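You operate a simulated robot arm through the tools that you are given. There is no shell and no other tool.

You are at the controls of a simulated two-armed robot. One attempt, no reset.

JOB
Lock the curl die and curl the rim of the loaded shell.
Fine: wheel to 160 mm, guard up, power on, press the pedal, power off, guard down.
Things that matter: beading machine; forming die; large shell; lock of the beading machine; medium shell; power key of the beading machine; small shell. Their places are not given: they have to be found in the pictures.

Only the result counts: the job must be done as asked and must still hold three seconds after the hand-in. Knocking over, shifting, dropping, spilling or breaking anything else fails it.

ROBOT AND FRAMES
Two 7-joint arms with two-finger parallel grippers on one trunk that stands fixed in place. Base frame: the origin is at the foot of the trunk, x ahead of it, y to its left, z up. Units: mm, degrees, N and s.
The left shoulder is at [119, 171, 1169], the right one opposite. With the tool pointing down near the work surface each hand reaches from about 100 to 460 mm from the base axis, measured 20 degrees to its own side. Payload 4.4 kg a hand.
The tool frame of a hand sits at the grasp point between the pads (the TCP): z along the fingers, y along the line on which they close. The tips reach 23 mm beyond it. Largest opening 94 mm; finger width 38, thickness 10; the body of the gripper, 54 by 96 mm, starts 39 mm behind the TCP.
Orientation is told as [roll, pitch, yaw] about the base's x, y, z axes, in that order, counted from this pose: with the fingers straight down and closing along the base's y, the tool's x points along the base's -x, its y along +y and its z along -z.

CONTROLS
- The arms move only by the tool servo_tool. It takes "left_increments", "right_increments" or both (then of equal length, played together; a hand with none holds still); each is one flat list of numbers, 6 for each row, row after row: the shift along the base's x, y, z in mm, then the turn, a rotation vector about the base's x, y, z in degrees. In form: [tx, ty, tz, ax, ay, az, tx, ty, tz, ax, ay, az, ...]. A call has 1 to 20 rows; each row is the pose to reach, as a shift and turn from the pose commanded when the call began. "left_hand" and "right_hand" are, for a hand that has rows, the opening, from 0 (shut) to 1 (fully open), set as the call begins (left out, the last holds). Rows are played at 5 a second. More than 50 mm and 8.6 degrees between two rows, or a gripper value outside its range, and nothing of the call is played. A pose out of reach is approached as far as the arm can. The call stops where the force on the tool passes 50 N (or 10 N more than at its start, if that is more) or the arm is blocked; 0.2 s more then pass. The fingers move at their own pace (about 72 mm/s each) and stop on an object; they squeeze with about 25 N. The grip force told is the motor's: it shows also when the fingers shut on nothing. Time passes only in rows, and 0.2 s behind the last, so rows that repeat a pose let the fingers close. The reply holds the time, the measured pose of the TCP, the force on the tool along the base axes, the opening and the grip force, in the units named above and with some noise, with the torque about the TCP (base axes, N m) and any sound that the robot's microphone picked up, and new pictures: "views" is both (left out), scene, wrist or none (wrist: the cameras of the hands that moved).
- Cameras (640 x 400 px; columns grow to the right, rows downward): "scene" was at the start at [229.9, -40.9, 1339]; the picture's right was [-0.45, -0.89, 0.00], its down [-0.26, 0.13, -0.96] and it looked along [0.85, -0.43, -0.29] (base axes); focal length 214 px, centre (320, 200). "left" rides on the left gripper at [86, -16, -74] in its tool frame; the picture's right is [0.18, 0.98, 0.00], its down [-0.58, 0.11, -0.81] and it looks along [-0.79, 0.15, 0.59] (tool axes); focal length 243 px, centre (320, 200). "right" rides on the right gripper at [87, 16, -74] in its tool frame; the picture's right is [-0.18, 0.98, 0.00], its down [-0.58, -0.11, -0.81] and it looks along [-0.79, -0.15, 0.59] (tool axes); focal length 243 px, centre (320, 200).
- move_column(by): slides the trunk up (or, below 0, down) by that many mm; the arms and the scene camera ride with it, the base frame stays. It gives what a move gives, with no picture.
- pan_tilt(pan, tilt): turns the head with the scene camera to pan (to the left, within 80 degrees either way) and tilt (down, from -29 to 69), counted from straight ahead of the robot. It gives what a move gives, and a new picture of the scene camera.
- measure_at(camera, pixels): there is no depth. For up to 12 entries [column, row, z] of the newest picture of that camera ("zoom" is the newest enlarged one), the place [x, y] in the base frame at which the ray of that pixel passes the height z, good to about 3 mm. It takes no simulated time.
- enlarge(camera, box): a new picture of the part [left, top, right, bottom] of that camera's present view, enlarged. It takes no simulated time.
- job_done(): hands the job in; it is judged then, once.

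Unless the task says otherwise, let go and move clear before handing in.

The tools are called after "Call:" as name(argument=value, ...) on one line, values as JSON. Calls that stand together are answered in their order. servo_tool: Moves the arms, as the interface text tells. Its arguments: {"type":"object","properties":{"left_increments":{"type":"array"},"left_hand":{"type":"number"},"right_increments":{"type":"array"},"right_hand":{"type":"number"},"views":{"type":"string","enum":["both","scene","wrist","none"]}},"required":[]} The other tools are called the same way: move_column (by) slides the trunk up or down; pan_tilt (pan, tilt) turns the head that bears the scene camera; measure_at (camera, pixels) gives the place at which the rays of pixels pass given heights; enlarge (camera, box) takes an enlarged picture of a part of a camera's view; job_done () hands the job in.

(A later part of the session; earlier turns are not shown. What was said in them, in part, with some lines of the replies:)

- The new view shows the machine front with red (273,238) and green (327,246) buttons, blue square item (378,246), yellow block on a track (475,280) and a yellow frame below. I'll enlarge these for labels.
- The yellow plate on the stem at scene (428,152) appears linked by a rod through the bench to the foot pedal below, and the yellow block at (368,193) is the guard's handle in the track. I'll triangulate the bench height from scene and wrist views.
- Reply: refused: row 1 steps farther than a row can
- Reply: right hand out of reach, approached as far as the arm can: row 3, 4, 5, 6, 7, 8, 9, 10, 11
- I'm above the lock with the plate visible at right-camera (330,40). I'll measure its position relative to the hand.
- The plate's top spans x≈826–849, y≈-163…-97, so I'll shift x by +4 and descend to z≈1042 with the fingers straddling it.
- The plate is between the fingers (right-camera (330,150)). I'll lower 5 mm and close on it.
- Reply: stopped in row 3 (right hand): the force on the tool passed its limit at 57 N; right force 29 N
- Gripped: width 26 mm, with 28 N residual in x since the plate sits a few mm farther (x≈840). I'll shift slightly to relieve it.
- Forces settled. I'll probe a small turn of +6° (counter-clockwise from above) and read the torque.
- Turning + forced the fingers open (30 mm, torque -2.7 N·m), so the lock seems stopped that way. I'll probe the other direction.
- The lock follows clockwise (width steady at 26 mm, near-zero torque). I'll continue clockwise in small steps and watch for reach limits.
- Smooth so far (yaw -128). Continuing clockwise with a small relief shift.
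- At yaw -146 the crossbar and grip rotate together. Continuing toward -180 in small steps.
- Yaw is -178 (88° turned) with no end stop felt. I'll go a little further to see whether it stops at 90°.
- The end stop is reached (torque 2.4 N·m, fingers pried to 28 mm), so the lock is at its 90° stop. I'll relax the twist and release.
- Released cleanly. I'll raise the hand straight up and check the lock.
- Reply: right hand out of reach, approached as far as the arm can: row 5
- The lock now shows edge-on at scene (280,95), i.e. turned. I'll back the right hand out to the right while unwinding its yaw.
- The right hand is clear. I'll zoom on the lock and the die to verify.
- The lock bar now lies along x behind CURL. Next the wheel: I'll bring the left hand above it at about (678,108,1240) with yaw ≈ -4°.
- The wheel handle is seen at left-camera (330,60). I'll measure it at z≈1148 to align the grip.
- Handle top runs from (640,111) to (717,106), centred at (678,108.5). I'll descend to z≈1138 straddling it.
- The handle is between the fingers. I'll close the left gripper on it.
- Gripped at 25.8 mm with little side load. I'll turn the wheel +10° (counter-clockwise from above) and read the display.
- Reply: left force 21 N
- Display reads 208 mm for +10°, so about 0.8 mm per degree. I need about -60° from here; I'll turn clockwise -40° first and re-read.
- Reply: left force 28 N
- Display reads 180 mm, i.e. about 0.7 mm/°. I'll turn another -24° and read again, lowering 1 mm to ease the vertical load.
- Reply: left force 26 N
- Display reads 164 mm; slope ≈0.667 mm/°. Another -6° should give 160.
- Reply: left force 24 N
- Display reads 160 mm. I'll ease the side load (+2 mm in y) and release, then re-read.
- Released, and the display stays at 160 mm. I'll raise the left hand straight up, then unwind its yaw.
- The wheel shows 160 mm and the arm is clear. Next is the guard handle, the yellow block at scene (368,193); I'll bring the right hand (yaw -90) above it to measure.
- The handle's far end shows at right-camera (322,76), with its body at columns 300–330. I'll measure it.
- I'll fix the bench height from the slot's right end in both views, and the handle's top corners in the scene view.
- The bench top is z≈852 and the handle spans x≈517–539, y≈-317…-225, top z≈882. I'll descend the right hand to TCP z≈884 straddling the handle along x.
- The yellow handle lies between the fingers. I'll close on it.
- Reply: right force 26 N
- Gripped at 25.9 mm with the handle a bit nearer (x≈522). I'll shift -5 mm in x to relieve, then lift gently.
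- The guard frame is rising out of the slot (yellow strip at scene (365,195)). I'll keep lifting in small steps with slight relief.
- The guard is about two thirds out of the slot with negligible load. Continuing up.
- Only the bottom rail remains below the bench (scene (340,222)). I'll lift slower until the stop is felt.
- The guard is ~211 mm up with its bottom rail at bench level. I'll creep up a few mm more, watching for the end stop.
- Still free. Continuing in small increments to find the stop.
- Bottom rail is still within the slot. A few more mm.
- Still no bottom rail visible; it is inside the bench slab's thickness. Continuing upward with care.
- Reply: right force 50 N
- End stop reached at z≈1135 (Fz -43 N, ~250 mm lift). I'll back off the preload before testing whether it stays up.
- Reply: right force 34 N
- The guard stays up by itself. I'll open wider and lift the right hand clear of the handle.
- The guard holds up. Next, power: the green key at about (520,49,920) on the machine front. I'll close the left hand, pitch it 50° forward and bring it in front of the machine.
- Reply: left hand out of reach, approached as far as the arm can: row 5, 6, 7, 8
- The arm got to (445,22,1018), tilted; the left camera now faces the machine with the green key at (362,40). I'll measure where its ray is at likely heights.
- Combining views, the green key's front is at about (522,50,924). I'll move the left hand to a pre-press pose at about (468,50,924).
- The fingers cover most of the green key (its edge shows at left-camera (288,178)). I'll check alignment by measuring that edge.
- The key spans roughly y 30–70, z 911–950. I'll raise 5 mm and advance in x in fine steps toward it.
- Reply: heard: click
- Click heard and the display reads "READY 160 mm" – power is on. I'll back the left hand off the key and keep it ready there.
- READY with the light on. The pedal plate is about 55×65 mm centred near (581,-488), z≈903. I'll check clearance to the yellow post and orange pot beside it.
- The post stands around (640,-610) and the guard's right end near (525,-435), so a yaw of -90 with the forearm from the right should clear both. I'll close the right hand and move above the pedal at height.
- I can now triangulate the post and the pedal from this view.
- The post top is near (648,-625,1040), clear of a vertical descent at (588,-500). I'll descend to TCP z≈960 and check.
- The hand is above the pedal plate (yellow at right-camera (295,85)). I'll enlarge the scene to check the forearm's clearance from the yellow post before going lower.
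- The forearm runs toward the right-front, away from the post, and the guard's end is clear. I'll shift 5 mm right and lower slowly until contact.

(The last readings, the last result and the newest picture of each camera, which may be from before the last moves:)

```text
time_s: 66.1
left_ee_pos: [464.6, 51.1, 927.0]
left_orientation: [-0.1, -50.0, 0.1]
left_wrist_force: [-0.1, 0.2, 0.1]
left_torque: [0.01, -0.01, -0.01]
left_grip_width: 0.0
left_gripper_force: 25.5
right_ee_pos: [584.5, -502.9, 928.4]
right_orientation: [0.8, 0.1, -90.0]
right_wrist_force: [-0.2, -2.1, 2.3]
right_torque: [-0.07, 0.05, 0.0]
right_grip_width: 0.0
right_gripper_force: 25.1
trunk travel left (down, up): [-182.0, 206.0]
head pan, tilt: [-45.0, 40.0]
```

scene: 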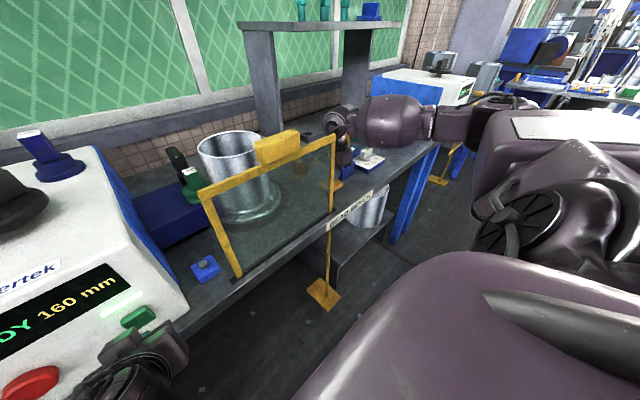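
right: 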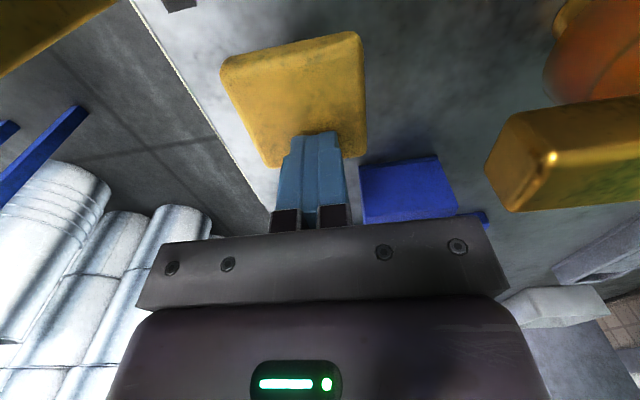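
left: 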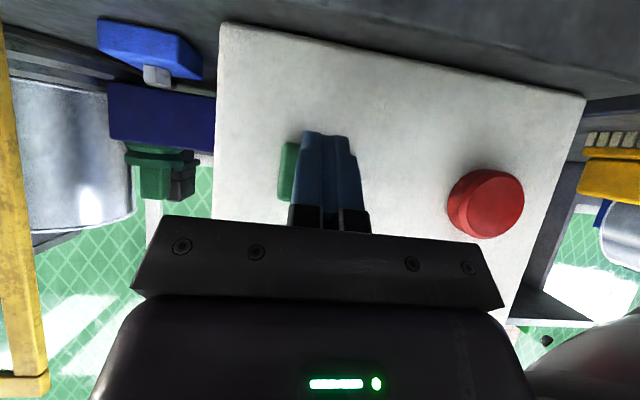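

First contact (2 N) at tip z≈905. I'll press down in 3 mm steps.

Call:
servo_tool(right_increments=[0, 0, -3, 0, 0, 0, 0, 0, -6, 0, 0, 0, 0, 0, -9, 0, 0, 0, 0, 0, -12, 0, 0, 0], views="both")

```text
time_s: 67.1
left_ee_pos: [462.2, 50.6, 928.2]
left_orientation: [-0.2, -50.1, 0.1]
left_wrist_force: [-0.8, -1.3, -0.1]
left_torque: [0.01, -0.02, -0.02]
left_grip_width: 0.2
left_gripper_force: 24.6
right_ee_pos: [583.4, -502.6, 918.5]
right_orientation: [1.0, -0.1, -90.0]
right_wrist_force: [-1.7, -0.5, 12.9]
right_torque: [-0.03, 0.14, 0.01]
right_grip_width: 0.2
right_gripper_force: 25.1
trunk travel left (down, up): [-182.0, 206.0]
head pan, tilt: [-45.0, 40.0]
heard: click
```

scene: 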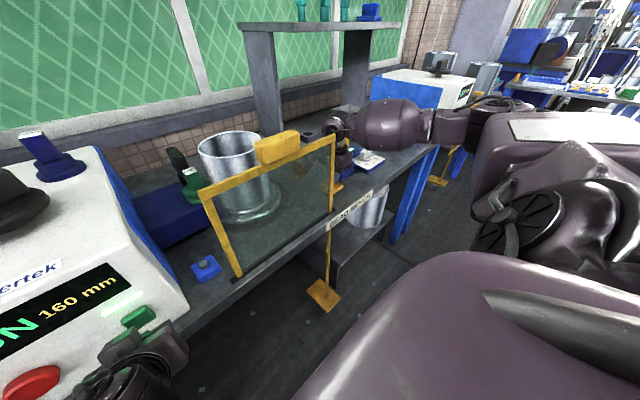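
right: 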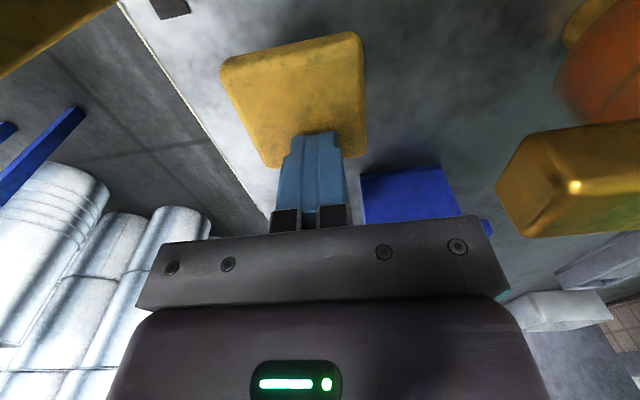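

Click heard and the display changed (…"N 160 mm", at (40,320)), so the machine responded. I'll hold the pedal and pan to read the display and watch the shell.

Call:
pan_tilt(pan=-20, tilt=45)

Call:
enlarge(camera="scene", box=[100, 60, 400, 260])

```text
time_s: 68.0
left_ee_pos: [462.1, 51.7, 928.0]
left_orientation: [-0.2, -50.1, 0.1]
left_wrist_force: [-0.1, -1.0, -0.7]
left_torque: [-0.02, 0.05, -0.02]
left_grip_width: 0.2
left_gripper_force: 25.0
right_ee_pos: [583.0, -502.0, 919.4]
right_orientation: [1.0, 0.1, -90.0]
right_wrist_force: [1.5, -3.1, 22.5]
right_torque: [-0.07, 0.09, 0.08]
right_grip_width: 0.0
right_gripper_force: 24.8
trunk travel left (down, up): [-182.0, 206.0]
head pan, tilt: [-20.0, 45.0]
```

scene: 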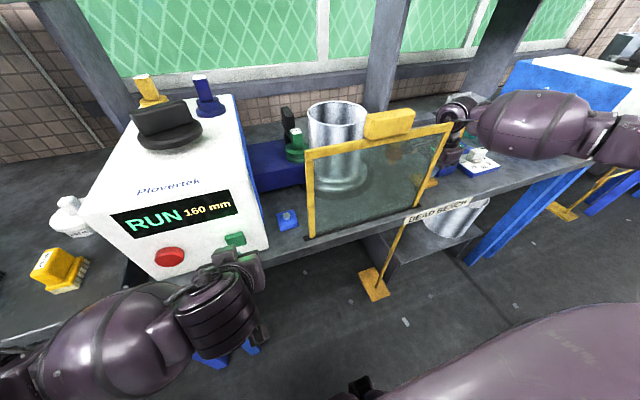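

```text
2.00 times, centred on (250, 160) of scene
```

zoom: 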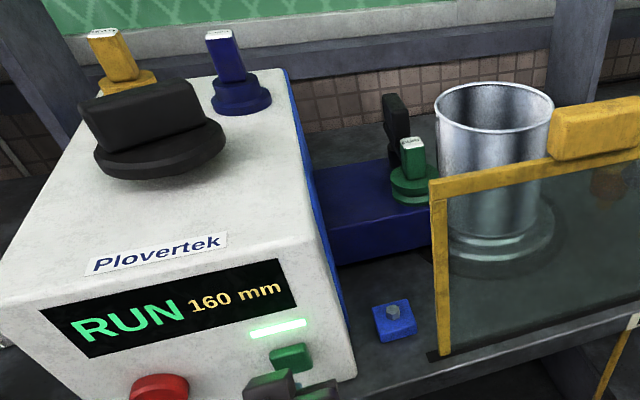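

The display shows "RUN 160 mm". I'll hold the pedal for a couple of seconds and see whether the run finishes.

Call:
servo_tool(right_increments=[0, 0, 0, 0, 0, 0, 0, 0, 0, 0, 0, 0, 0, 0, 0, 0, 0, 0, 0, 0, 0, 0, 0, 0, 0, 0, 0, 0, 0, 0, 0, 0, 0, 0, 0, 0, 0, 0, 0, 0, 0, 0, 0, 0, 0, 0, 0, 0, 0, 0, 0, 0, 0, 0, 0, 0, 0, 0, 0, 0], views="scene")

Call:
enlarge(camera="scene", box=[100, 60, 400, 260])

```text
time_s: 70.2
left_ee_pos: [461.7, 52.2, 928.3]
left_orientation: [-0.2, -50.1, 0.1]
left_wrist_force: [-0.1, -0.1, 0.2]
left_torque: [-0.02, -0.01, -0.02]
left_grip_width: 0.2
left_gripper_force: 25.3
right_ee_pos: [584.4, -503.6, 917.7]
right_orientation: [1.0, 0.0, -90.1]
right_wrist_force: [7.2, -9.2, 31.1]
right_torque: [-0.37, 0.01, 0.05]
right_grip_width: 0.1
right_gripper_force: 25.2
trunk travel left (down, up): [-182.0, 206.0]
head pan, tilt: [-20.0, 45.0]
```

scene: 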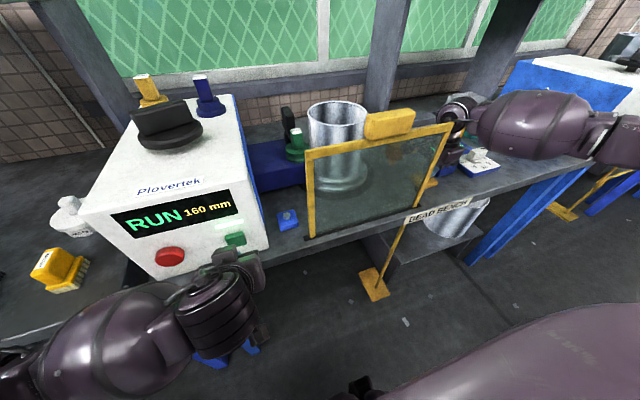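

```text
2.00 times, centred on (250, 160) of scene
```

zoom: 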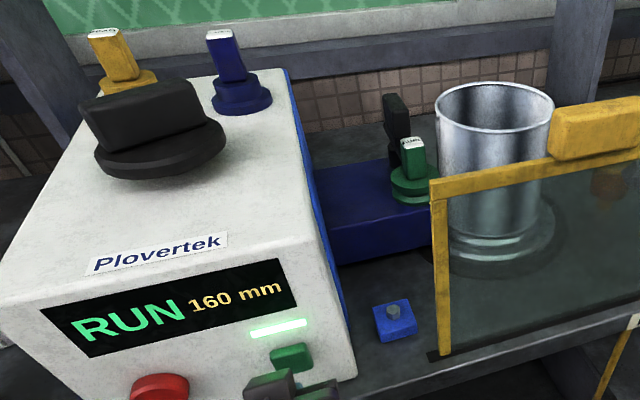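

Still RUN after ~3 s. I'll hold 4 s more, easing the command by 1 mm to limit the force.

Call:
servo_tool(right_increments=[0, 0, 1, 0, 0, 0, 0, 0, 1, 0, 0, 0, 0, 0, 1, 0, 0, 0, 0, 0, 1, 0, 0, 0, 0, 0, 1, 0, 0, 0, 0, 0, 1, 0, 0, 0, 0, 0, 1, 0, 0, 0, 0, 0, 1, 0, 0, 0, 0, 0, 1, 0, 0, 0, 0, 0, 1, 0, 0, 0, 0, 0, 1, 0, 0, 0, 0, 0, 1, 0, 0, 0, 0, 0, 1, 0, 0, 0, 0, 0, 1, 0, 0, 0, 0, 0, 1, 0, 0, 0], views="scene")

Call:
enlarge(camera="scene", box=[100, 60, 400, 260])

```text
time_s: 73.4
left_ee_pos: [464.0, 50.7, 926.9]
left_orientation: [-0.2, -50.2, 0.1]
left_wrist_force: [-0.1, 0.3, -0.1]
left_torque: [0.02, -0.02, -0.02]
left_grip_width: 0.0
left_gripper_force: 25.2
right_ee_pos: [582.5, -503.9, 919.0]
right_orientation: [0.8, 0.1, -90.0]
right_wrist_force: [6.6, -4.5, 23.9]
right_torque: [-0.25, -0.05, 0.06]
right_grip_width: 0.0
right_gripper_force: 25.2
trunk travel left (down, up): [-182.0, 206.0]
head pan, tilt: [-20.0, 45.0]
```

scene: 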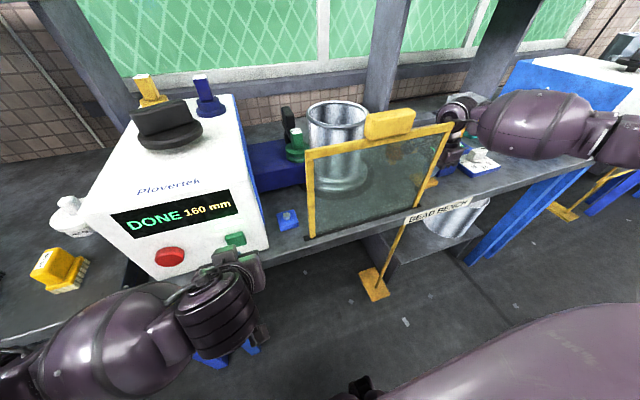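

```text
2.00 times, centred on (250, 160) of scene
```

zoom: 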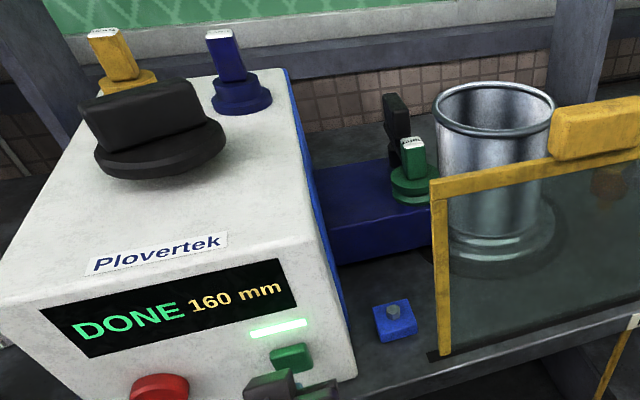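

Display reads "DONE 160 mm" and the rim now has a curled bead. I'll release the pedal by raising the right hand straight up.

Call:
servo_tool(right_increments=[0, 0, 10, 0, 0, 0, 0, 0, 30, 0, 0, 0, 0, 0, 70, 0, 0, 0, 0, 0, 115, 0, 0, 0, 0, 0, 160, 0, 0, 0, 0, 0, 205, 0, 0, 0, 0, 0, 250, 0, 0, 0, 0, 0, 295, 0, 0, 0, 0, 0, 320, 0, 0, 0], views="scene")

Call:
enlarge(camera="scene", box=[100, 60, 400, 260])

```text
time_s: 75.4
left_ee_pos: [464.2, 50.8, 926.6]
left_orientation: [-0.1, -49.9, 0.1]
left_wrist_force: [-0.4, 0.6, 0.1]
left_torque: [0.0, -0.04, 0.01]
left_grip_width: 0.0
left_gripper_force: 25.2
right_ee_pos: [584.4, -501.6, 1237.5]
right_orientation: [0.8, 0.1, -90.1]
right_wrist_force: [-0.1, 0.2, -0.1]
right_torque: [-0.01, -0.01, 0.0]
right_grip_width: 0.0
right_gripper_force: 25.3
trunk travel left (down, up): [-182.0, 206.0]
head pan, tilt: [-20.0, 45.0]
```

scene: 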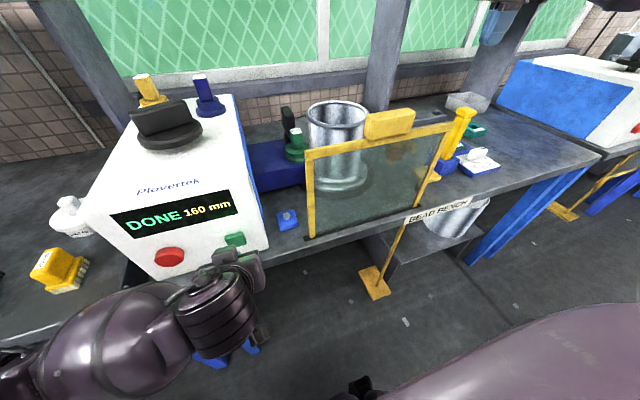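

```text
2.00 times, centred on (250, 160) of scene
```

zoom: 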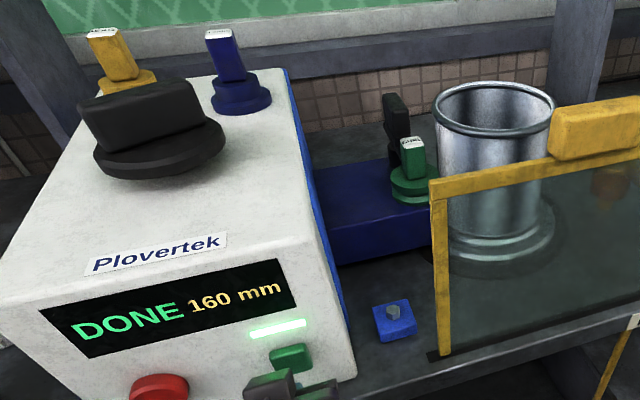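

The curl is done and the pedal released. Now power off: pressing the green key again with the left hand using the same stroke.

Call:
servo_tool(left_increments=[8, 0, 0, 0, 0, 0, 15, 0, 0, 0, 0, 0, 20, 0, 0, 0, 0, 0, 24, 0, 0, 0, 0, 0], views="scene")

Call:
enlarge(camera="scene", box=[80, 160, 280, 280])

```text
time_s: 76.4
left_ee_pos: [486.3, 49.7, 926.4]
left_orientation: [-0.1, -49.9, 0.0]
left_wrist_force: [-8.6, 2.5, -1.2]
left_torque: [-0.05, 0.05, 0.04]
left_grip_width: 0.1
left_gripper_force: 25.6
right_ee_pos: [584.0, -501.8, 1237.0]
right_orientation: [0.9, 0.1, -90.0]
right_wrist_force: [-0.4, 0.6, 0.8]
right_torque: [0.06, -0.03, 0.01]
right_grip_width: 0.0
right_gripper_force: 24.5
trunk travel left (down, up): [-182.0, 206.0]
head pan, tilt: [-20.0, 45.0]
heard: click
```

scene: 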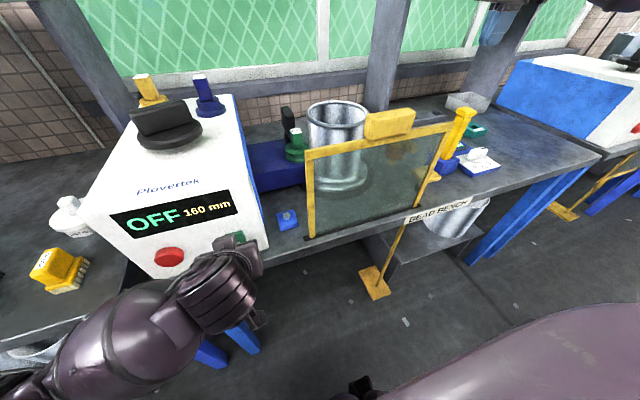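

```text
3.20 times, centred on (180, 220) of scene
```

zoom: 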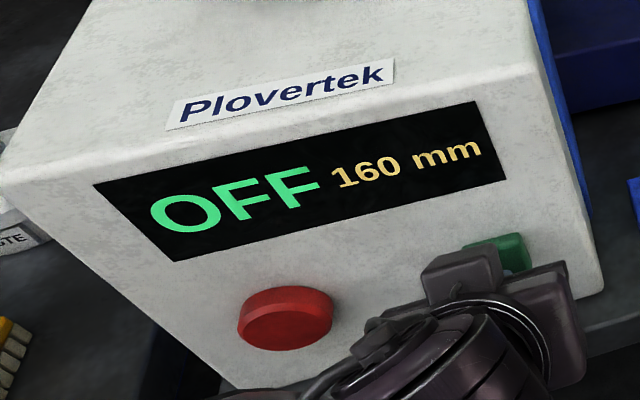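

Click heard and the display reads "OFF 160 mm". I'll withdraw the left hand from the key, first straight back and then up the way it came.

Call:
servo_tool(left_increments=[-10, 0, 0, 0, 0, 0, -24, 0, 0, 0, 0, 0, -32, -5, 25, 0, 0, 0, -38, -10, 50, 0, 0, 0, -42, -20, 85, 0, 0, 0], views="scene")

Call:
servo_tool(right_increments=[-10, 40, 0, 0, 0, 0, -20, 80, 0, 0, 0, 0, -32, 120, 0, 0, 0, 0, -45, 165, 0, 0, 0, 0, -59, 210, 0, 0, 0, 0, -60, 229, -5, 0, 0, 0], right_hand=0.6, views="both")

```text
time_s: 77.6
left_ee_pos: [449.5, 41.6, 1003.8]
left_orientation: [3.1, -50.1, -1.4]
left_wrist_force: [0.5, 0.6, -0.9]
left_torque: [0.02, -0.01, -0.04]
left_grip_width: 0.0
left_gripper_force: 24.8
right_ee_pos: [584.9, -502.4, 1237.5]
right_orientation: [0.7, 0.1, -90.0]
right_wrist_force: [0.8, 0.2, -0.8]
right_torque: [-0.01, 0.0, -0.01]
right_grip_width: 0.3
right_gripper_force: 24.8
trunk travel left (down, up): [-182.0, 206.0]
head pan, tilt: [-20.0, 45.0]
```

scene: 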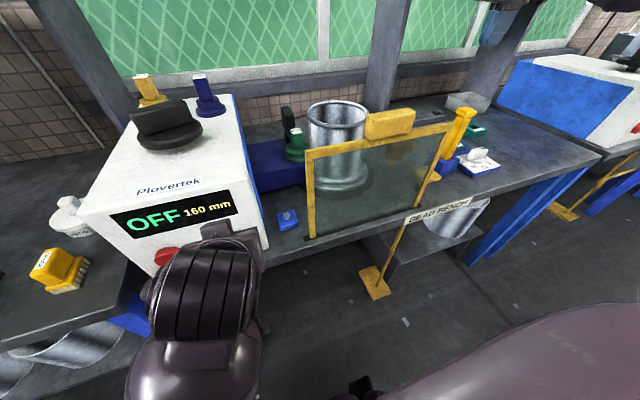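

```text
time_s: 79.0
left_ee_pos: [448.7, 39.2, 1005.5]
left_orientation: [2.8, -50.1, -1.7]
left_wrist_force: [0.4, 0.5, 0.4]
left_torque: [-0.01, 0.02, 0.01]
left_grip_width: 0.1
left_gripper_force: 25.0
right_ee_pos: [524.7, -273.8, 1233.2]
right_orientation: [0.7, 0.2, -90.0]
right_wrist_force: [0.5, 0.6, -0.3]
right_torque: [0.03, 0.02, -0.02]
right_grip_width: 56.6
right_gripper_force: 0.0
trunk travel left (down, up): [-182.0, 206.0]
head pan, tilt: [-20.0, 45.0]
```

scene: 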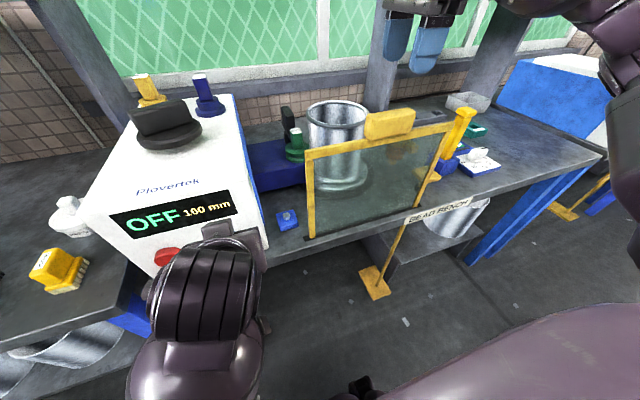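
right: 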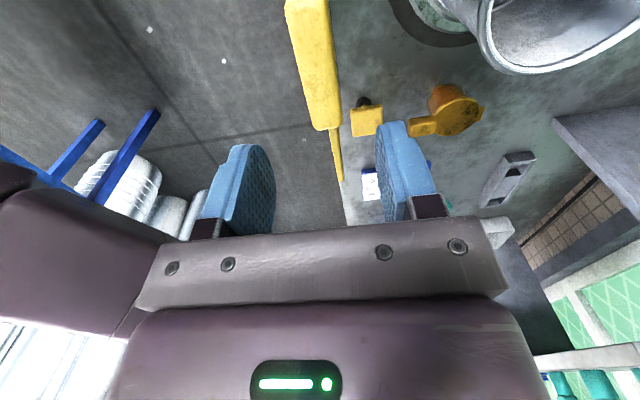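

Power is off and the right hand is above the guard handle again. I'll descend to the earlier grip height (z≈1134) and grip it.

Call:
servo_tool(right_increments=[-1, 1, -40, 0, 0, 0, -1, 1, -75, 0, 0, 0, -1, 1, -99, 0, 0, 0], views="wrist")

Call:
servo_tool(right_increments=[0, 0, 0, 0, 0, 0, 0, 0, 0, 0, 0, 0, 0, 0, 0, 0, 0, 0], right_hand=0, views="wrist")

```text
time_s: 79.8
left_ee_pos: [449.4, 39.6, 1005.8]
left_orientation: [2.8, -50.1, -1.6]
left_wrist_force: [0.5, -0.4, -0.1]
left_torque: [0.02, -0.01, 0.01]
left_grip_width: 0.0
left_gripper_force: 25.1
right_ee_pos: [522.3, -273.1, 1134.3]
right_orientation: [0.8, 0.1, -90.1]
right_wrist_force: [0.3, -0.2, -0.7]
right_torque: [-0.05, 0.0, -0.01]
right_grip_width: 56.4
right_gripper_force: 0.1
trunk travel left (down, up): [-182.0, 206.0]
head pan, tilt: [-20.0, 45.0]
```

right: 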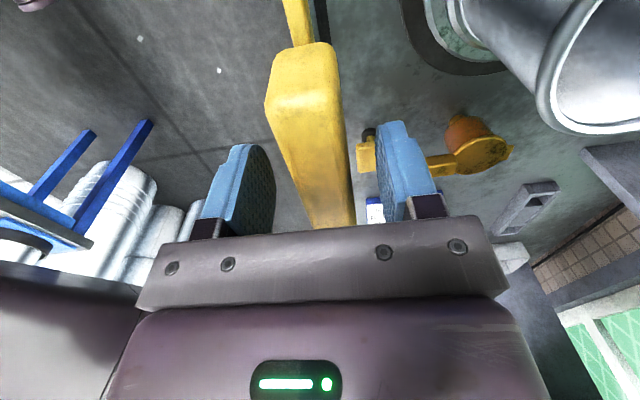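

```text
time_s: 80.6
left_ee_pos: [451.5, 39.2, 1004.3]
left_orientation: [2.9, -50.0, -1.8]
left_wrist_force: [0.0, -1.0, 0.1]
left_torque: [0.02, -0.03, 0.0]
left_grip_width: 0.1
left_gripper_force: 25.1
right_ee_pos: [525.5, -272.3, 1133.5]
right_orientation: [0.7, 0.1, -89.9]
right_wrist_force: [17.0, 0.8, 0.7]
right_torque: [0.2, 0.71, -0.13]
right_grip_width: 26.0
right_gripper_force: 45.4
trunk travel left (down, up): [-182.0, 206.0]
head pan, tilt: [-20.0, 45.0]
```

right: 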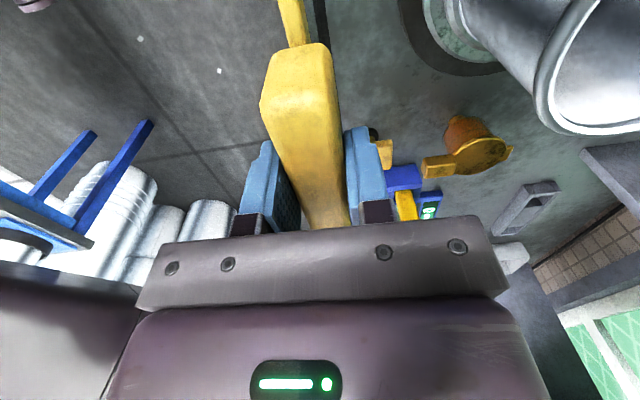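

Handle gripped (26 mm). I'll relieve x by +2 and lower the guard in 12 mm rows.

Call:
servo_tool(right_increments=[2, 0, -6, 0, 0, 0, 2, 0, -18, 0, 0, 0, 2, 0, -30, 0, 0, 0, 2, 0, -42, 0, 0, 0, 2, 0, -54, 0, 0, 0, 2, 0, -66, 0, 0, 0, 2, 0, -78, 0, 0, 0, 2, 0, -90, 0, 0, 0], views="none")

Call:
servo_tool(right_increments=[0, 0, -12, 0, 0, 0, 0, 0, -24, 0, 0, 0, 0, 0, -36, 0, 0, 0, 0, 0, -48, 0, 0, 0, 0, 0, -60, 0, 0, 0, 0, 0, -72, 0, 0, 0, 0, 0, -84, 0, 0, 0, 0, 0, -96, 0, 0, 0], views="both")

```text
time_s: 82.4
left_ee_pos: [448.8, 38.7, 1005.4]
left_orientation: [2.9, -50.1, -1.8]
left_wrist_force: [-0.8, -0.1, -0.3]
left_torque: [0.03, -0.01, 0.03]
left_grip_width: 0.0
left_gripper_force: 25.2
right_ee_pos: [525.4, -273.1, 1043.8]
right_orientation: [0.7, 0.2, -90.0]
right_wrist_force: [-0.2, -4.9, 1.3]
right_torque: [-0.28, 1.05, -0.85]
right_grip_width: 25.9
right_gripper_force: 45.3
trunk travel left (down, up): [-182.0, 206.0]
head pan, tilt: [-20.0, 45.0]
```

```text
time_s: 84.2
left_ee_pos: [448.7, 39.1, 1006.1]
left_orientation: [2.9, -50.1, -1.8]
left_wrist_force: [0.3, -0.2, -0.3]
left_torque: [-0.01, -0.02, 0.0]
left_grip_width: 0.0
left_gripper_force: 25.4
right_ee_pos: [525.3, -272.7, 945.9]
right_orientation: [0.7, 0.1, -90.0]
right_wrist_force: [-5.6, -6.7, 1.2]
right_torque: [-0.41, 1.17, -0.64]
right_grip_width: 26.1
right_gripper_force: 45.3
trunk travel left (down, up): [-182.0, 206.0]
head pan, tilt: [-20.0, 45.0]
```

scene: 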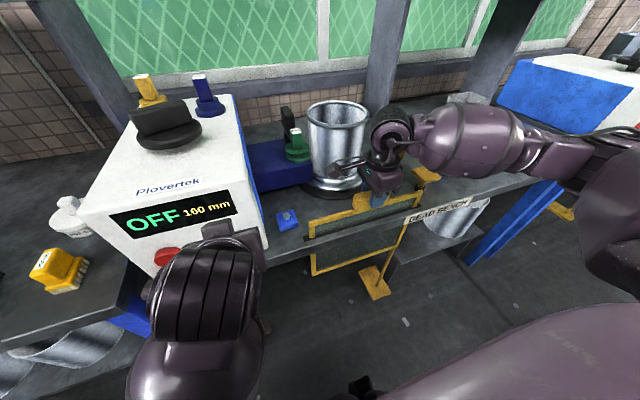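
right: 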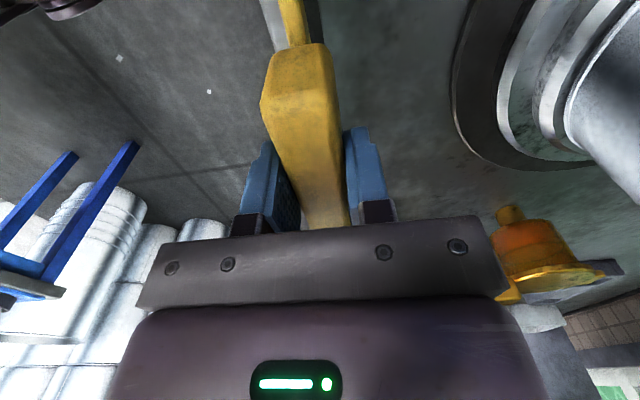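

The guard is three quarters down. Continuing down, slowing toward z≈884.

Call:
servo_tool(right_increments=[0, 0, -12, 0, 0, 0, 0, 0, -24, 0, 0, 0, 0, 0, -36, 0, 0, 0, 0, 0, -48, 0, 0, 0, 0, 0, -54, 0, 0, 0, 0, 0, -58, 0, 0, 0], views="none")

Call:
servo_tool(right_increments=[0, 0, -2, 0, 0, 0, 0, 0, -4, 0, 0, 0, 0, 0, -6, 0, 0, 0], views="both")

```text
time_s: 85.6
left_ee_pos: [448.4, 39.7, 1006.6]
left_orientation: [3.0, -50.2, -1.9]
left_wrist_force: [0.8, -0.1, 0.4]
left_torque: [0.02, 0.0, 0.02]
left_grip_width: 0.0
left_gripper_force: 25.1
right_ee_pos: [524.1, -272.7, 890.6]
right_orientation: [0.7, 0.2, -90.0]
right_wrist_force: [-1.4, -4.9, 1.6]
right_torque: [-0.05, 1.19, -0.74]
right_grip_width: 25.8
right_gripper_force: 45.0
trunk travel left (down, up): [-182.0, 206.0]
head pan, tilt: [-20.0, 45.0]
```

```text
time_s: 86.4
left_ee_pos: [447.4, 39.1, 1005.7]
left_orientation: [2.8, -50.4, -1.7]
left_wrist_force: [0.5, -0.4, 0.2]
left_torque: [-0.03, 0.02, 0.02]
left_grip_width: 0.0
left_gripper_force: 25.6
right_ee_pos: [525.2, -272.0, 885.2]
right_orientation: [0.8, 0.1, -89.9]
right_wrist_force: [-9.7, -13.7, 12.5]
right_torque: [0.56, 1.43, -0.75]
right_grip_width: 26.0
right_gripper_force: 45.1
trunk travel left (down, up): [-182.0, 206.0]
head pan, tilt: [-20.0, 45.0]
```

scene: 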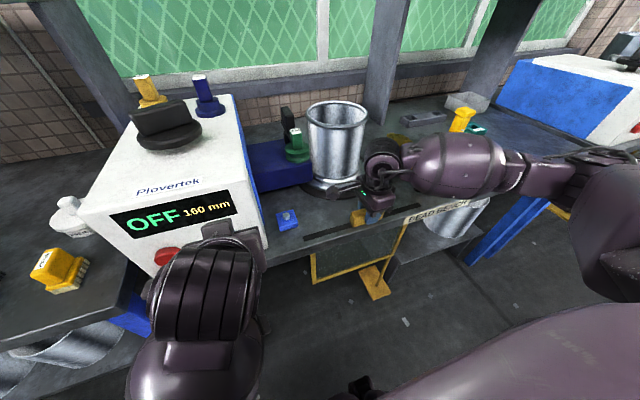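
right: 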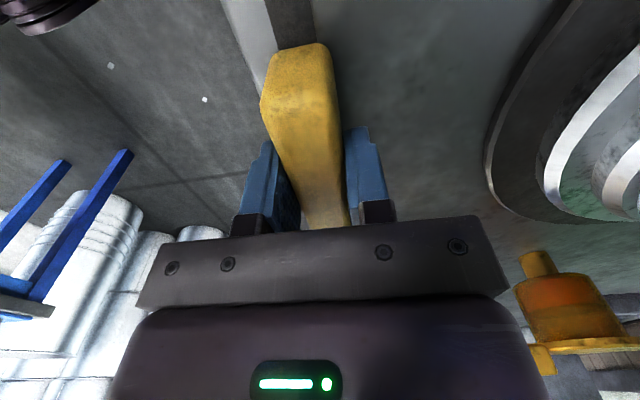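

Fz is +12.5 N at z≈885, the original rest height, so the guard is down. I'll nudge 2 mm more to seat it, then release and rise.

Call:
servo_tool(right_increments=[0, 0, -2, 0, 0, 0, 0, 0, -2, 0, 0, 0], views="none")

Call:
servo_tool(right_increments=[0, 0, 2, 0, 0, 0, 0, 0, 2, 0, 0, 0, 0, 0, 2, 0, 0, 0], right_hand=0.6, views="wrist")

```text
time_s: 87.0
left_ee_pos: [446.2, 39.8, 1007.0]
left_orientation: [2.9, -50.2, -1.8]
left_wrist_force: [-0.1, -0.4, -0.1]
left_torque: [0.0, 0.0, 0.04]
left_grip_width: 0.0
left_gripper_force: 25.5
right_ee_pos: [525.2, -272.8, 884.7]
right_orientation: [1.1, 0.0, -90.0]
right_wrist_force: [-13.5, -18.4, 32.2]
right_torque: [-0.25, 1.5, -0.65]
right_grip_width: 26.0
right_gripper_force: 44.7
trunk travel left (down, up): [-182.0, 206.0]
head pan, tilt: [-20.0, 45.0]
```

```text
time_s: 87.8
left_ee_pos: [447.2, 40.5, 1005.5]
left_orientation: [2.9, -50.1, -1.7]
left_wrist_force: [0.0, 0.6, 0.3]
left_torque: [0.0, 0.02, -0.02]
left_grip_width: 0.2
left_gripper_force: 24.9
right_ee_pos: [525.7, -271.8, 883.4]
right_orientation: [0.8, 0.2, -89.8]
right_wrist_force: [-0.4, 0.3, 0.3]
right_torque: [-0.01, 0.0, -0.03]
right_grip_width: 56.3
right_gripper_force: 0.0
trunk travel left (down, up): [-182.0, 206.0]
head pan, tilt: [-20.0, 45.0]
```

right: 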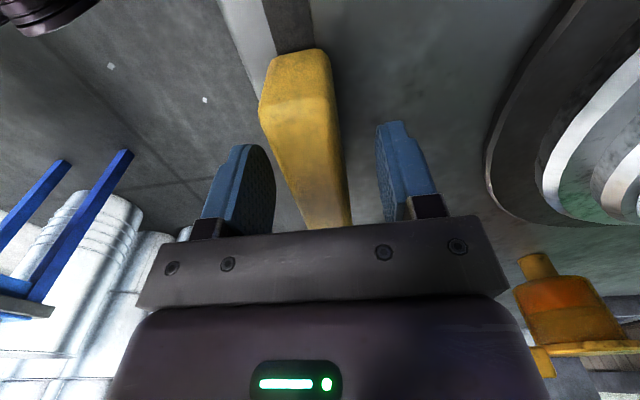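

The guard is firmly on its bottom stop and the fingers are open around it. I'll raise the right hand straight up and check everything.

Call:
servo_tool(right_increments=[0, 0, 30, 0, 0, 0, 0, 0, 75, 0, 0, 0, 0, 0, 120, 0, 0, 0, 0, 0, 165, 0, 0, 0, -15, 0, 210, 0, 0, 0, -40, 0, 250, 0, 0, 0, -70, 0, 290, 0, 0, 0, -100, 0, 325, 0, 0, 0, -130, 0, 360, 0, 0, 0], views="scene")

Call:
servo_tool(left_increments=[0, 0, 20, 0, 0, 0, 0, 0, 40, 0, 0, 0], views="both")

```text
time_s: 89.8
left_ee_pos: [448.2, 40.5, 1005.9]
left_orientation: [2.7, -50.2, -1.7]
left_wrist_force: [-0.5, 0.3, -0.4]
left_torque: [0.03, 0.01, 0.01]
left_grip_width: 0.0
left_gripper_force: 24.7
right_ee_pos: [392.2, -273.9, 1242.4]
right_orientation: [0.7, 0.1, -90.0]
right_wrist_force: [-0.2, 0.5, -0.3]
right_torque: [0.03, 0.0, -0.01]
right_grip_width: 56.4
right_gripper_force: 0.1
trunk travel left (down, up): [-182.0, 206.0]
head pan, tilt: [-20.0, 45.0]
```

scene: 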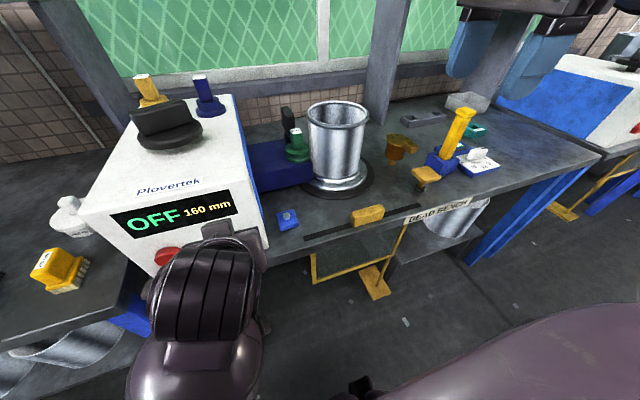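

```text
time_s: 90.3
left_ee_pos: [454.6, 72.6, 1005.3]
left_orientation: [18.3, -49.2, -12.0]
left_wrist_force: [-0.2, 0.9, -0.6]
left_torque: [0.04, 0.0, -0.01]
left_grip_width: 0.4
left_gripper_force: 24.7
right_ee_pos: [394.8, -273.6, 1241.3]
right_orientation: [0.7, 0.0, -90.1]
right_wrist_force: [0.4, 0.6, -0.1]
right_torque: [-0.03, 0.01, 0.02]
right_grip_width: 56.2
right_gripper_force: 0.2
trunk travel left (down, up): [-182.0, 206.0]
head pan, tilt: [-20.0, 45.0]
stopped in row 2 (left hand): the arm was blocked; the commanded pose is now the measured one
```

scene: 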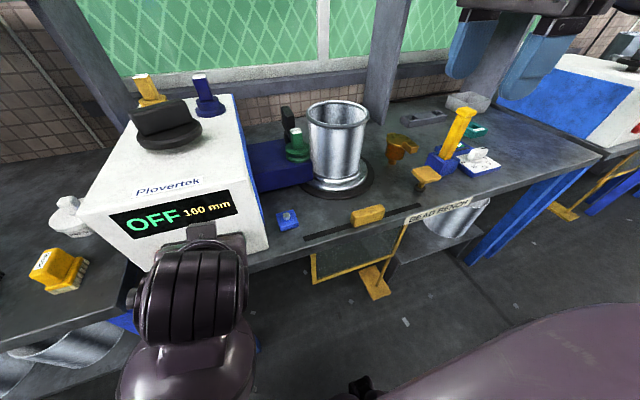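
left: 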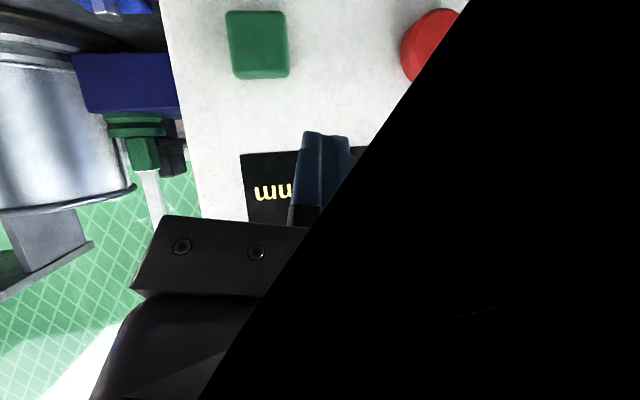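

The right hand is clear; guard down, OFF 160 mm, rim curled. The left arm reported "blocked" while folded, so I'll pan left to see what it is near before moving it.

Call:
pan_tilt(pan=25, tilt=60)

```text
time_s: 91.5
left_ee_pos: [452.8, 71.6, 1006.8]
left_orientation: [18.3, -49.2, -12.1]
left_wrist_force: [-0.2, 1.0, -0.2]
left_torque: [0.0, 0.0, 0.0]
left_grip_width: 0.2
left_gripper_force: 25.2
right_ee_pos: [394.6, -274.4, 1242.6]
right_orientation: [0.8, 0.0, -90.1]
right_wrist_force: [0.1, -0.7, 0.2]
right_torque: [-0.01, -0.04, -0.04]
right_grip_width: 56.4
right_gripper_force: 0.1
trunk travel left (down, up): [-182.0, 206.0]
head pan, tilt: [25.0, 60.0]
```

scene: 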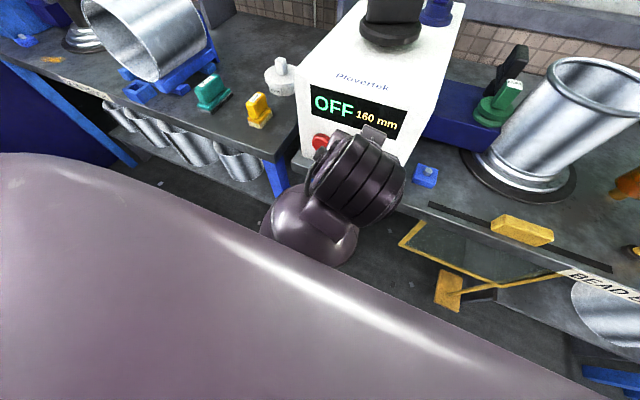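

The folded left arm isn't touching the bench or machine; it is just at its own folding limit in front of the machine. Raising the trunk will lift both hands clear without changing the arm poses.

Call:
move_column(by=60)

Call:
pan_tilt(pan=15, tilt=55)

```text
time_s: 92.3
left_ee_pos: [465.5, 111.2, 1060.6]
left_orientation: [32.9, -49.9, -20.7]
left_wrist_force: [-0.2, 0.4, -0.1]
left_torque: [0.01, -0.01, -0.02]
left_grip_width: 0.0
left_gripper_force: 25.6
right_ee_pos: [390.2, -273.7, 1302.3]
right_orientation: [1.7, 0.1, -90.0]
right_wrist_force: [0.6, -0.9, -0.6]
right_torque: [0.01, 0.02, -0.01]
right_grip_width: 56.5
right_gripper_force: 0.1
trunk travel left (down, up): [-238.0, 151.0]
head pan, tilt: [25.0, 60.0]
stopped: the arm was blocked; the commanded pose is now the measured one
```

```text
time_s: 93.0
left_ee_pos: [467.1, 112.2, 1058.6]
left_orientation: [32.8, -49.8, -20.8]
left_wrist_force: [-0.4, -0.8, 0.6]
left_torque: [0.02, -0.01, 0.01]
left_grip_width: 0.0
left_gripper_force: 24.7
right_ee_pos: [390.6, -273.8, 1301.6]
right_orientation: [1.5, 0.1, -90.0]
right_wrist_force: [0.1, -0.2, -0.4]
right_torque: [0.0, -0.03, 0.0]
right_grip_width: 56.6
right_gripper_force: 0.1
trunk travel left (down, up): [-238.0, 151.0]
head pan, tilt: [15.0, 55.0]
```

scene: 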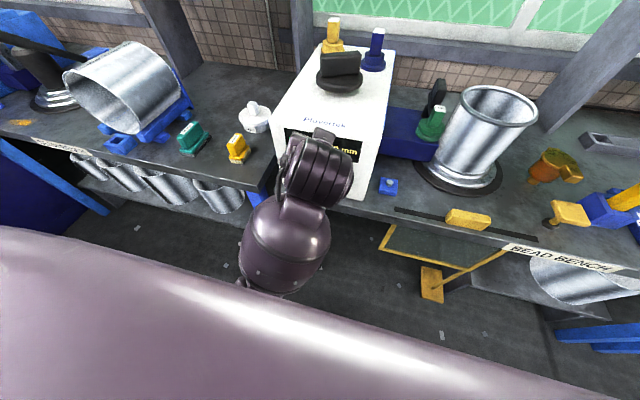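

The trunk rose 55 mm before the left arm reported blocked again, so part of the left arm upstream may be touching something. I'll look around its elbow with the head.

Call:
pan_tilt(pan=45, tilt=69)

Call:
servo_tool(left_increments=[0, 0, 0, 0, 0, 0], views="wrist")

```text
time_s: 94.0
left_ee_pos: [466.9, 111.1, 1059.0]
left_orientation: [32.8, -49.9, -20.8]
left_wrist_force: [-0.4, -0.3, -0.9]
left_torque: [-0.01, -0.01, -0.04]
left_grip_width: 0.0
left_gripper_force: 25.4
right_ee_pos: [390.3, -273.6, 1301.1]
right_orientation: [1.5, 0.1, -90.0]
right_wrist_force: [-0.3, 0.1, 0.0]
right_torque: [0.02, 0.0, 0.04]
right_grip_width: 56.4
right_gripper_force: 0.0
trunk travel left (down, up): [-238.0, 151.0]
head pan, tilt: [45.0, 68.8]
```

scene: 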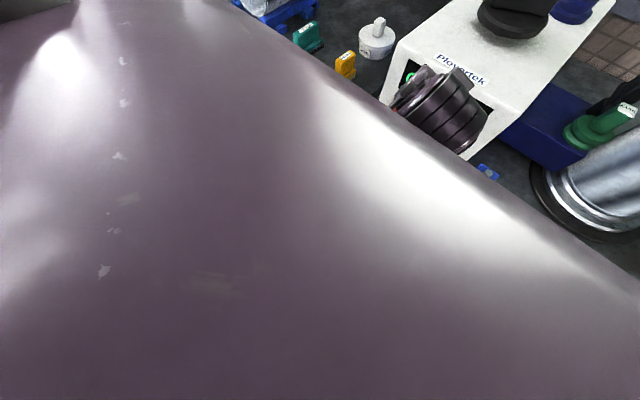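

```text
time_s: 94.4
left_ee_pos: [467.6, 111.6, 1059.1]
left_orientation: [32.8, -49.8, -20.9]
left_wrist_force: [-0.5, -0.9, 0.1]
left_torque: [-0.02, 0.01, 0.0]
left_grip_width: 0.0
left_gripper_force: 25.8
right_ee_pos: [391.4, -273.4, 1301.2]
right_orientation: [1.5, 0.1, -90.1]
right_wrist_force: [0.7, 0.0, 0.4]
right_torque: [-0.01, 0.01, 0.02]
right_grip_width: 56.5
right_gripper_force: 0.0
trunk travel left (down, up): [-238.0, 151.0]
head pan, tilt: [45.0, 68.8]
```

left: 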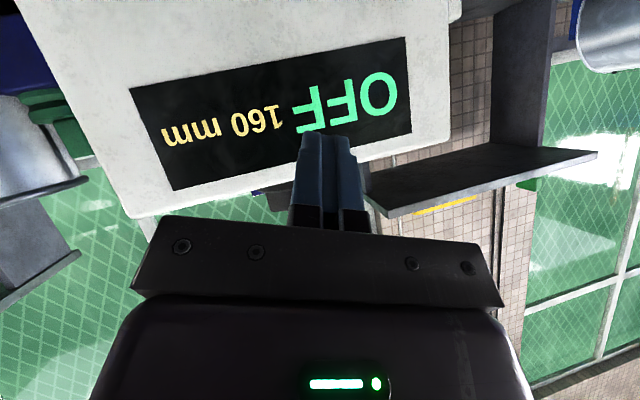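

The left camera is clear again and shows OFF 160 mm; the left hand is ~45 mm in front of the machine with no contact force. I'll carefully untilt and raise it a little at a time.

Call:
servo_tool(left_increments=[-4, 5, 15, -3, 7.5, 0.7, -8, 10, 30, -6, 15, 1.4], views="wrist")

Call:
pan_tilt(pan=5, tilt=50)

```text
time_s: 95.0
left_ee_pos: [464.9, 182.9, 1065.2]
left_orientation: [36.6, -34.7, -16.3]
left_wrist_force: [-0.4, -0.3, -0.1]
left_torque: [0.01, 0.0, 0.0]
left_grip_width: 0.0
left_gripper_force: 24.9
right_ee_pos: [390.7, -273.2, 1302.4]
right_orientation: [1.5, 0.1, -90.0]
right_wrist_force: [0.4, -0.1, 0.7]
right_torque: [-0.01, 0.02, -0.01]
right_grip_width: 56.4
right_gripper_force: 0.1
trunk travel left (down, up): [-238.0, 151.0]
head pan, tilt: [45.0, 68.8]
stopped in row 2 (left hand): the arm was blocked; the commanded pose is now the measured one
```

left: 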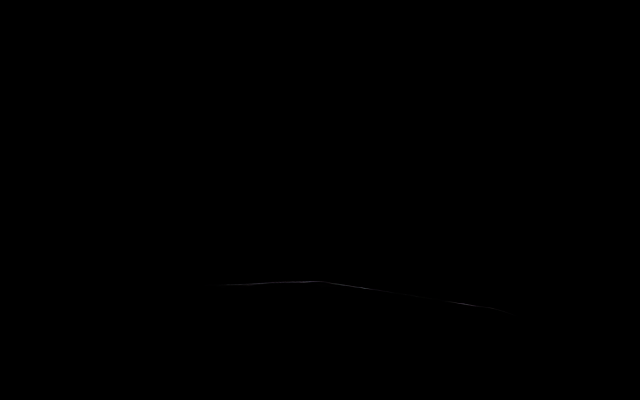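

```text
time_s: 96.1
left_ee_pos: [463.8, 183.6, 1064.5]
left_orientation: [36.6, -34.6, -16.3]
left_wrist_force: [0.4, 0.2, -0.2]
left_torque: [0.0, 0.02, 0.0]
left_grip_width: 0.0
left_gripper_force: 25.5
right_ee_pos: [391.7, -273.6, 1302.7]
right_orientation: [1.5, 0.1, -90.0]
right_wrist_force: [0.0, 0.2, 0.8]
right_torque: [-0.02, 0.02, 0.0]
right_grip_width: 56.5
right_gripper_force: 0.0
trunk travel left (down, up): [-238.0, 151.0]
head pan, tilt: [5.0, 50.0]
```

scene: 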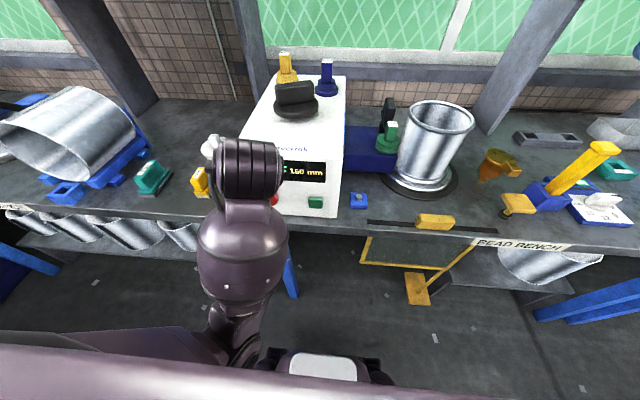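

The left arm drifted to (464,184,1065), still with no tool force; its elbow is low near the robot's own base. Everything on the benches looks undisturbed. I'll try a small pure lift.

Call:
servo_tool(left_increments=[0, 0, 15, 0, 0, 0], views="scene")

```text
time_s: 96.5
left_ee_pos: [464.9, 193.2, 1076.1]
left_orientation: [38.5, -33.9, -16.5]
left_wrist_force: [-0.7, -0.5, 0.8]
left_torque: [-0.02, 0.03, 0.0]
left_grip_width: 0.2
left_gripper_force: 24.9
right_ee_pos: [390.6, -274.4, 1301.4]
right_orientation: [1.6, 0.1, -89.8]
right_wrist_force: [0.1, -0.1, 0.7]
right_torque: [0.0, 0.0, 0.04]
right_grip_width: 56.3
right_gripper_force: 0.0
trunk travel left (down, up): [-238.0, 151.0]
head pan, tilt: [5.0, 50.0]
```

scene: 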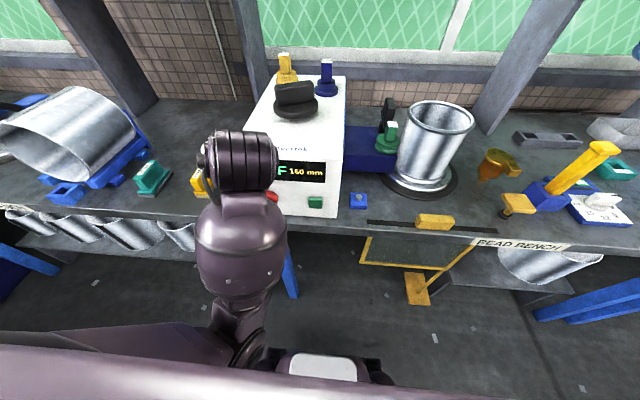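

The lift works. I'll keep raising it in small steps.

Call:
servo_tool(left_increments=[-3, 0, 15, 0, 0, 0, -6, 0, 30, 0, 0, 0, -9, 0, 45, 0, 0, 0], views="scene")

```text
time_s: 97.3
left_ee_pos: [459.8, 218.9, 1121.1]
left_orientation: [46.2, -32.9, -18.6]
left_wrist_force: [0.1, -0.4, 0.2]
left_torque: [-0.02, -0.01, 0.01]
left_grip_width: 0.1
left_gripper_force: 25.3
right_ee_pos: [390.5, -273.9, 1300.7]
right_orientation: [1.5, 0.1, -90.0]
right_wrist_force: [0.5, -0.2, 0.9]
right_torque: [-0.04, -0.01, 0.0]
right_grip_width: 56.4
right_gripper_force: 0.1
trunk travel left (down, up): [-238.0, 151.0]
head pan, tilt: [5.0, 50.0]
stopped in row 3 (left hand): the arm was blocked; the commanded pose is now the measured one
```

scene: 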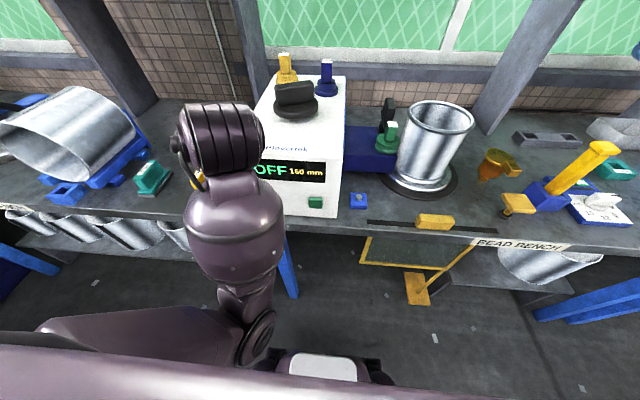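

The left hand is now at (460,219,1121), well clear. I'll verify the final state of everything from another head angle.

Call:
pan_tilt(pan=30, tilt=38)

Call:
enlarge(camera="scene", box=[160, 60, 480, 300])

Call:
pan_tilt(pan=-15, tilt=45)

Call:
enlarge(camera="scene", box=[120, 80, 440, 300])

```text
time_s: 98.2
left_ee_pos: [459.3, 218.7, 1122.0]
left_orientation: [46.1, -32.9, -18.6]
left_wrist_force: [-0.2, 0.6, 0.2]
left_torque: [-0.01, -0.02, -0.06]
left_grip_width: 0.0
left_gripper_force: 25.3
right_ee_pos: [390.3, -273.2, 1301.4]
right_orientation: [1.5, 0.2, -90.0]
right_wrist_force: [0.8, 0.8, 0.5]
right_torque: [0.02, 0.02, 0.01]
right_grip_width: 56.3
right_gripper_force: 0.1
trunk travel left (down, up): [-238.0, 151.0]
head pan, tilt: [30.0, 38.0]
```

scene: 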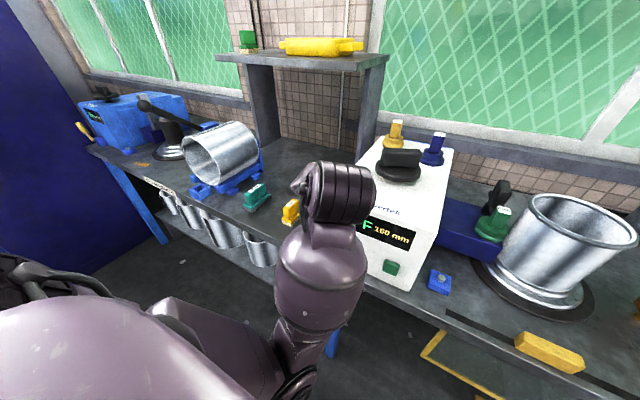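

```text
1.67 times, centred on (320, 180) of scene
```

zoom: 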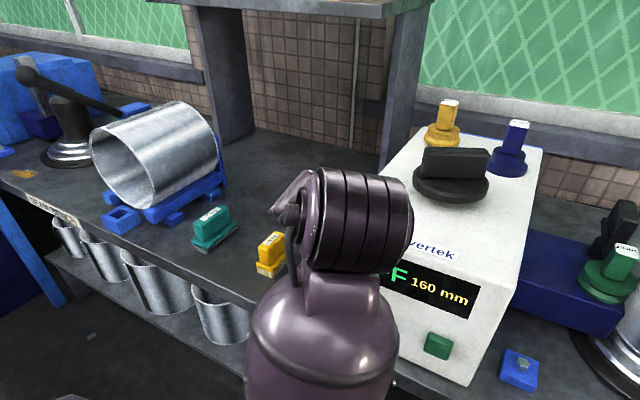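

```text
time_s: 99.3
left_ee_pos: [458.8, 217.8, 1121.6]
left_orientation: [46.3, -32.8, -18.6]
left_wrist_force: [-0.1, 0.7, 0.1]
left_torque: [0.01, 0.01, -0.01]
left_grip_width: 0.0
left_gripper_force: 24.9
right_ee_pos: [390.9, -272.8, 1301.5]
right_orientation: [1.5, 0.1, -90.0]
right_wrist_force: [-0.5, 0.2, -0.5]
right_torque: [0.02, 0.0, 0.04]
right_grip_width: 56.2
right_gripper_force: 0.1
trunk travel left (down, up): [-238.0, 151.0]
head pan, tilt: [-15.0, 45.0]
```

scene: 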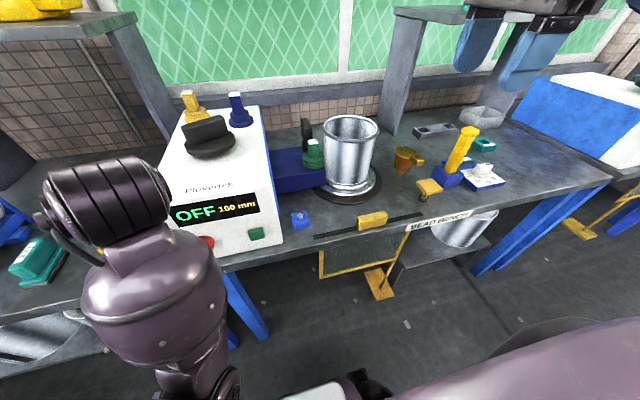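

```text
1.82 times, centred on (280, 190) of scene
```

zoom: 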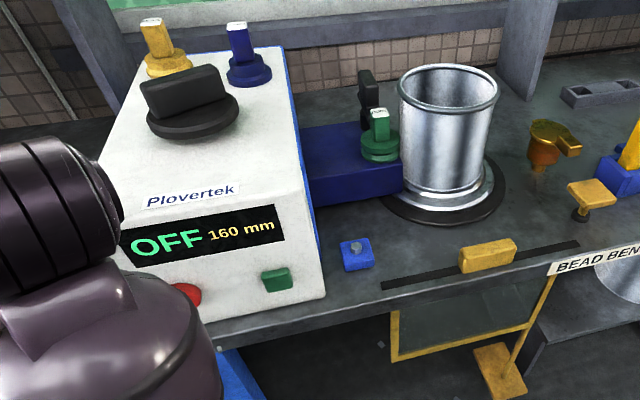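

The final check shows "OFF 160 mm", the CURL die's lock turned, and the shell rim curled. The guard is down, the pedal is up, and both hands are clear with no contact forces, so I'm handing in.

Call:
job_done()

```text
The job is handed in.
```

The job is handed in: the curl die is locked and the rim of the loaded shell is curled. The verdict has not come back, so this is what the last pictures and readings showed:

- **Lock:** I turned the lock of the curl die clockwise, seen from above, to its stop, about 90° from where it started.
- **Wheel:** it is set to 160 mm, and the display still reads 160 mm.
- **Curl:** with the guard up and the power on, I pressed and held the pedal. The display went through RUN to DONE, and the rim then showed a curled bead.
- **Power and guard:** the display reads OFF, and the guard is back down on its bottom stop.
- **Hands:** both are empty and clear of the machine.

**Left arm:** while backing away from the green power key, it reported "blocked" several times and drifted to its left before it came clear. There was no force on the hand, and the bench items I could see looked undisturbed. The paste pot was hidden behind the arm in the last views, so I could not check it.
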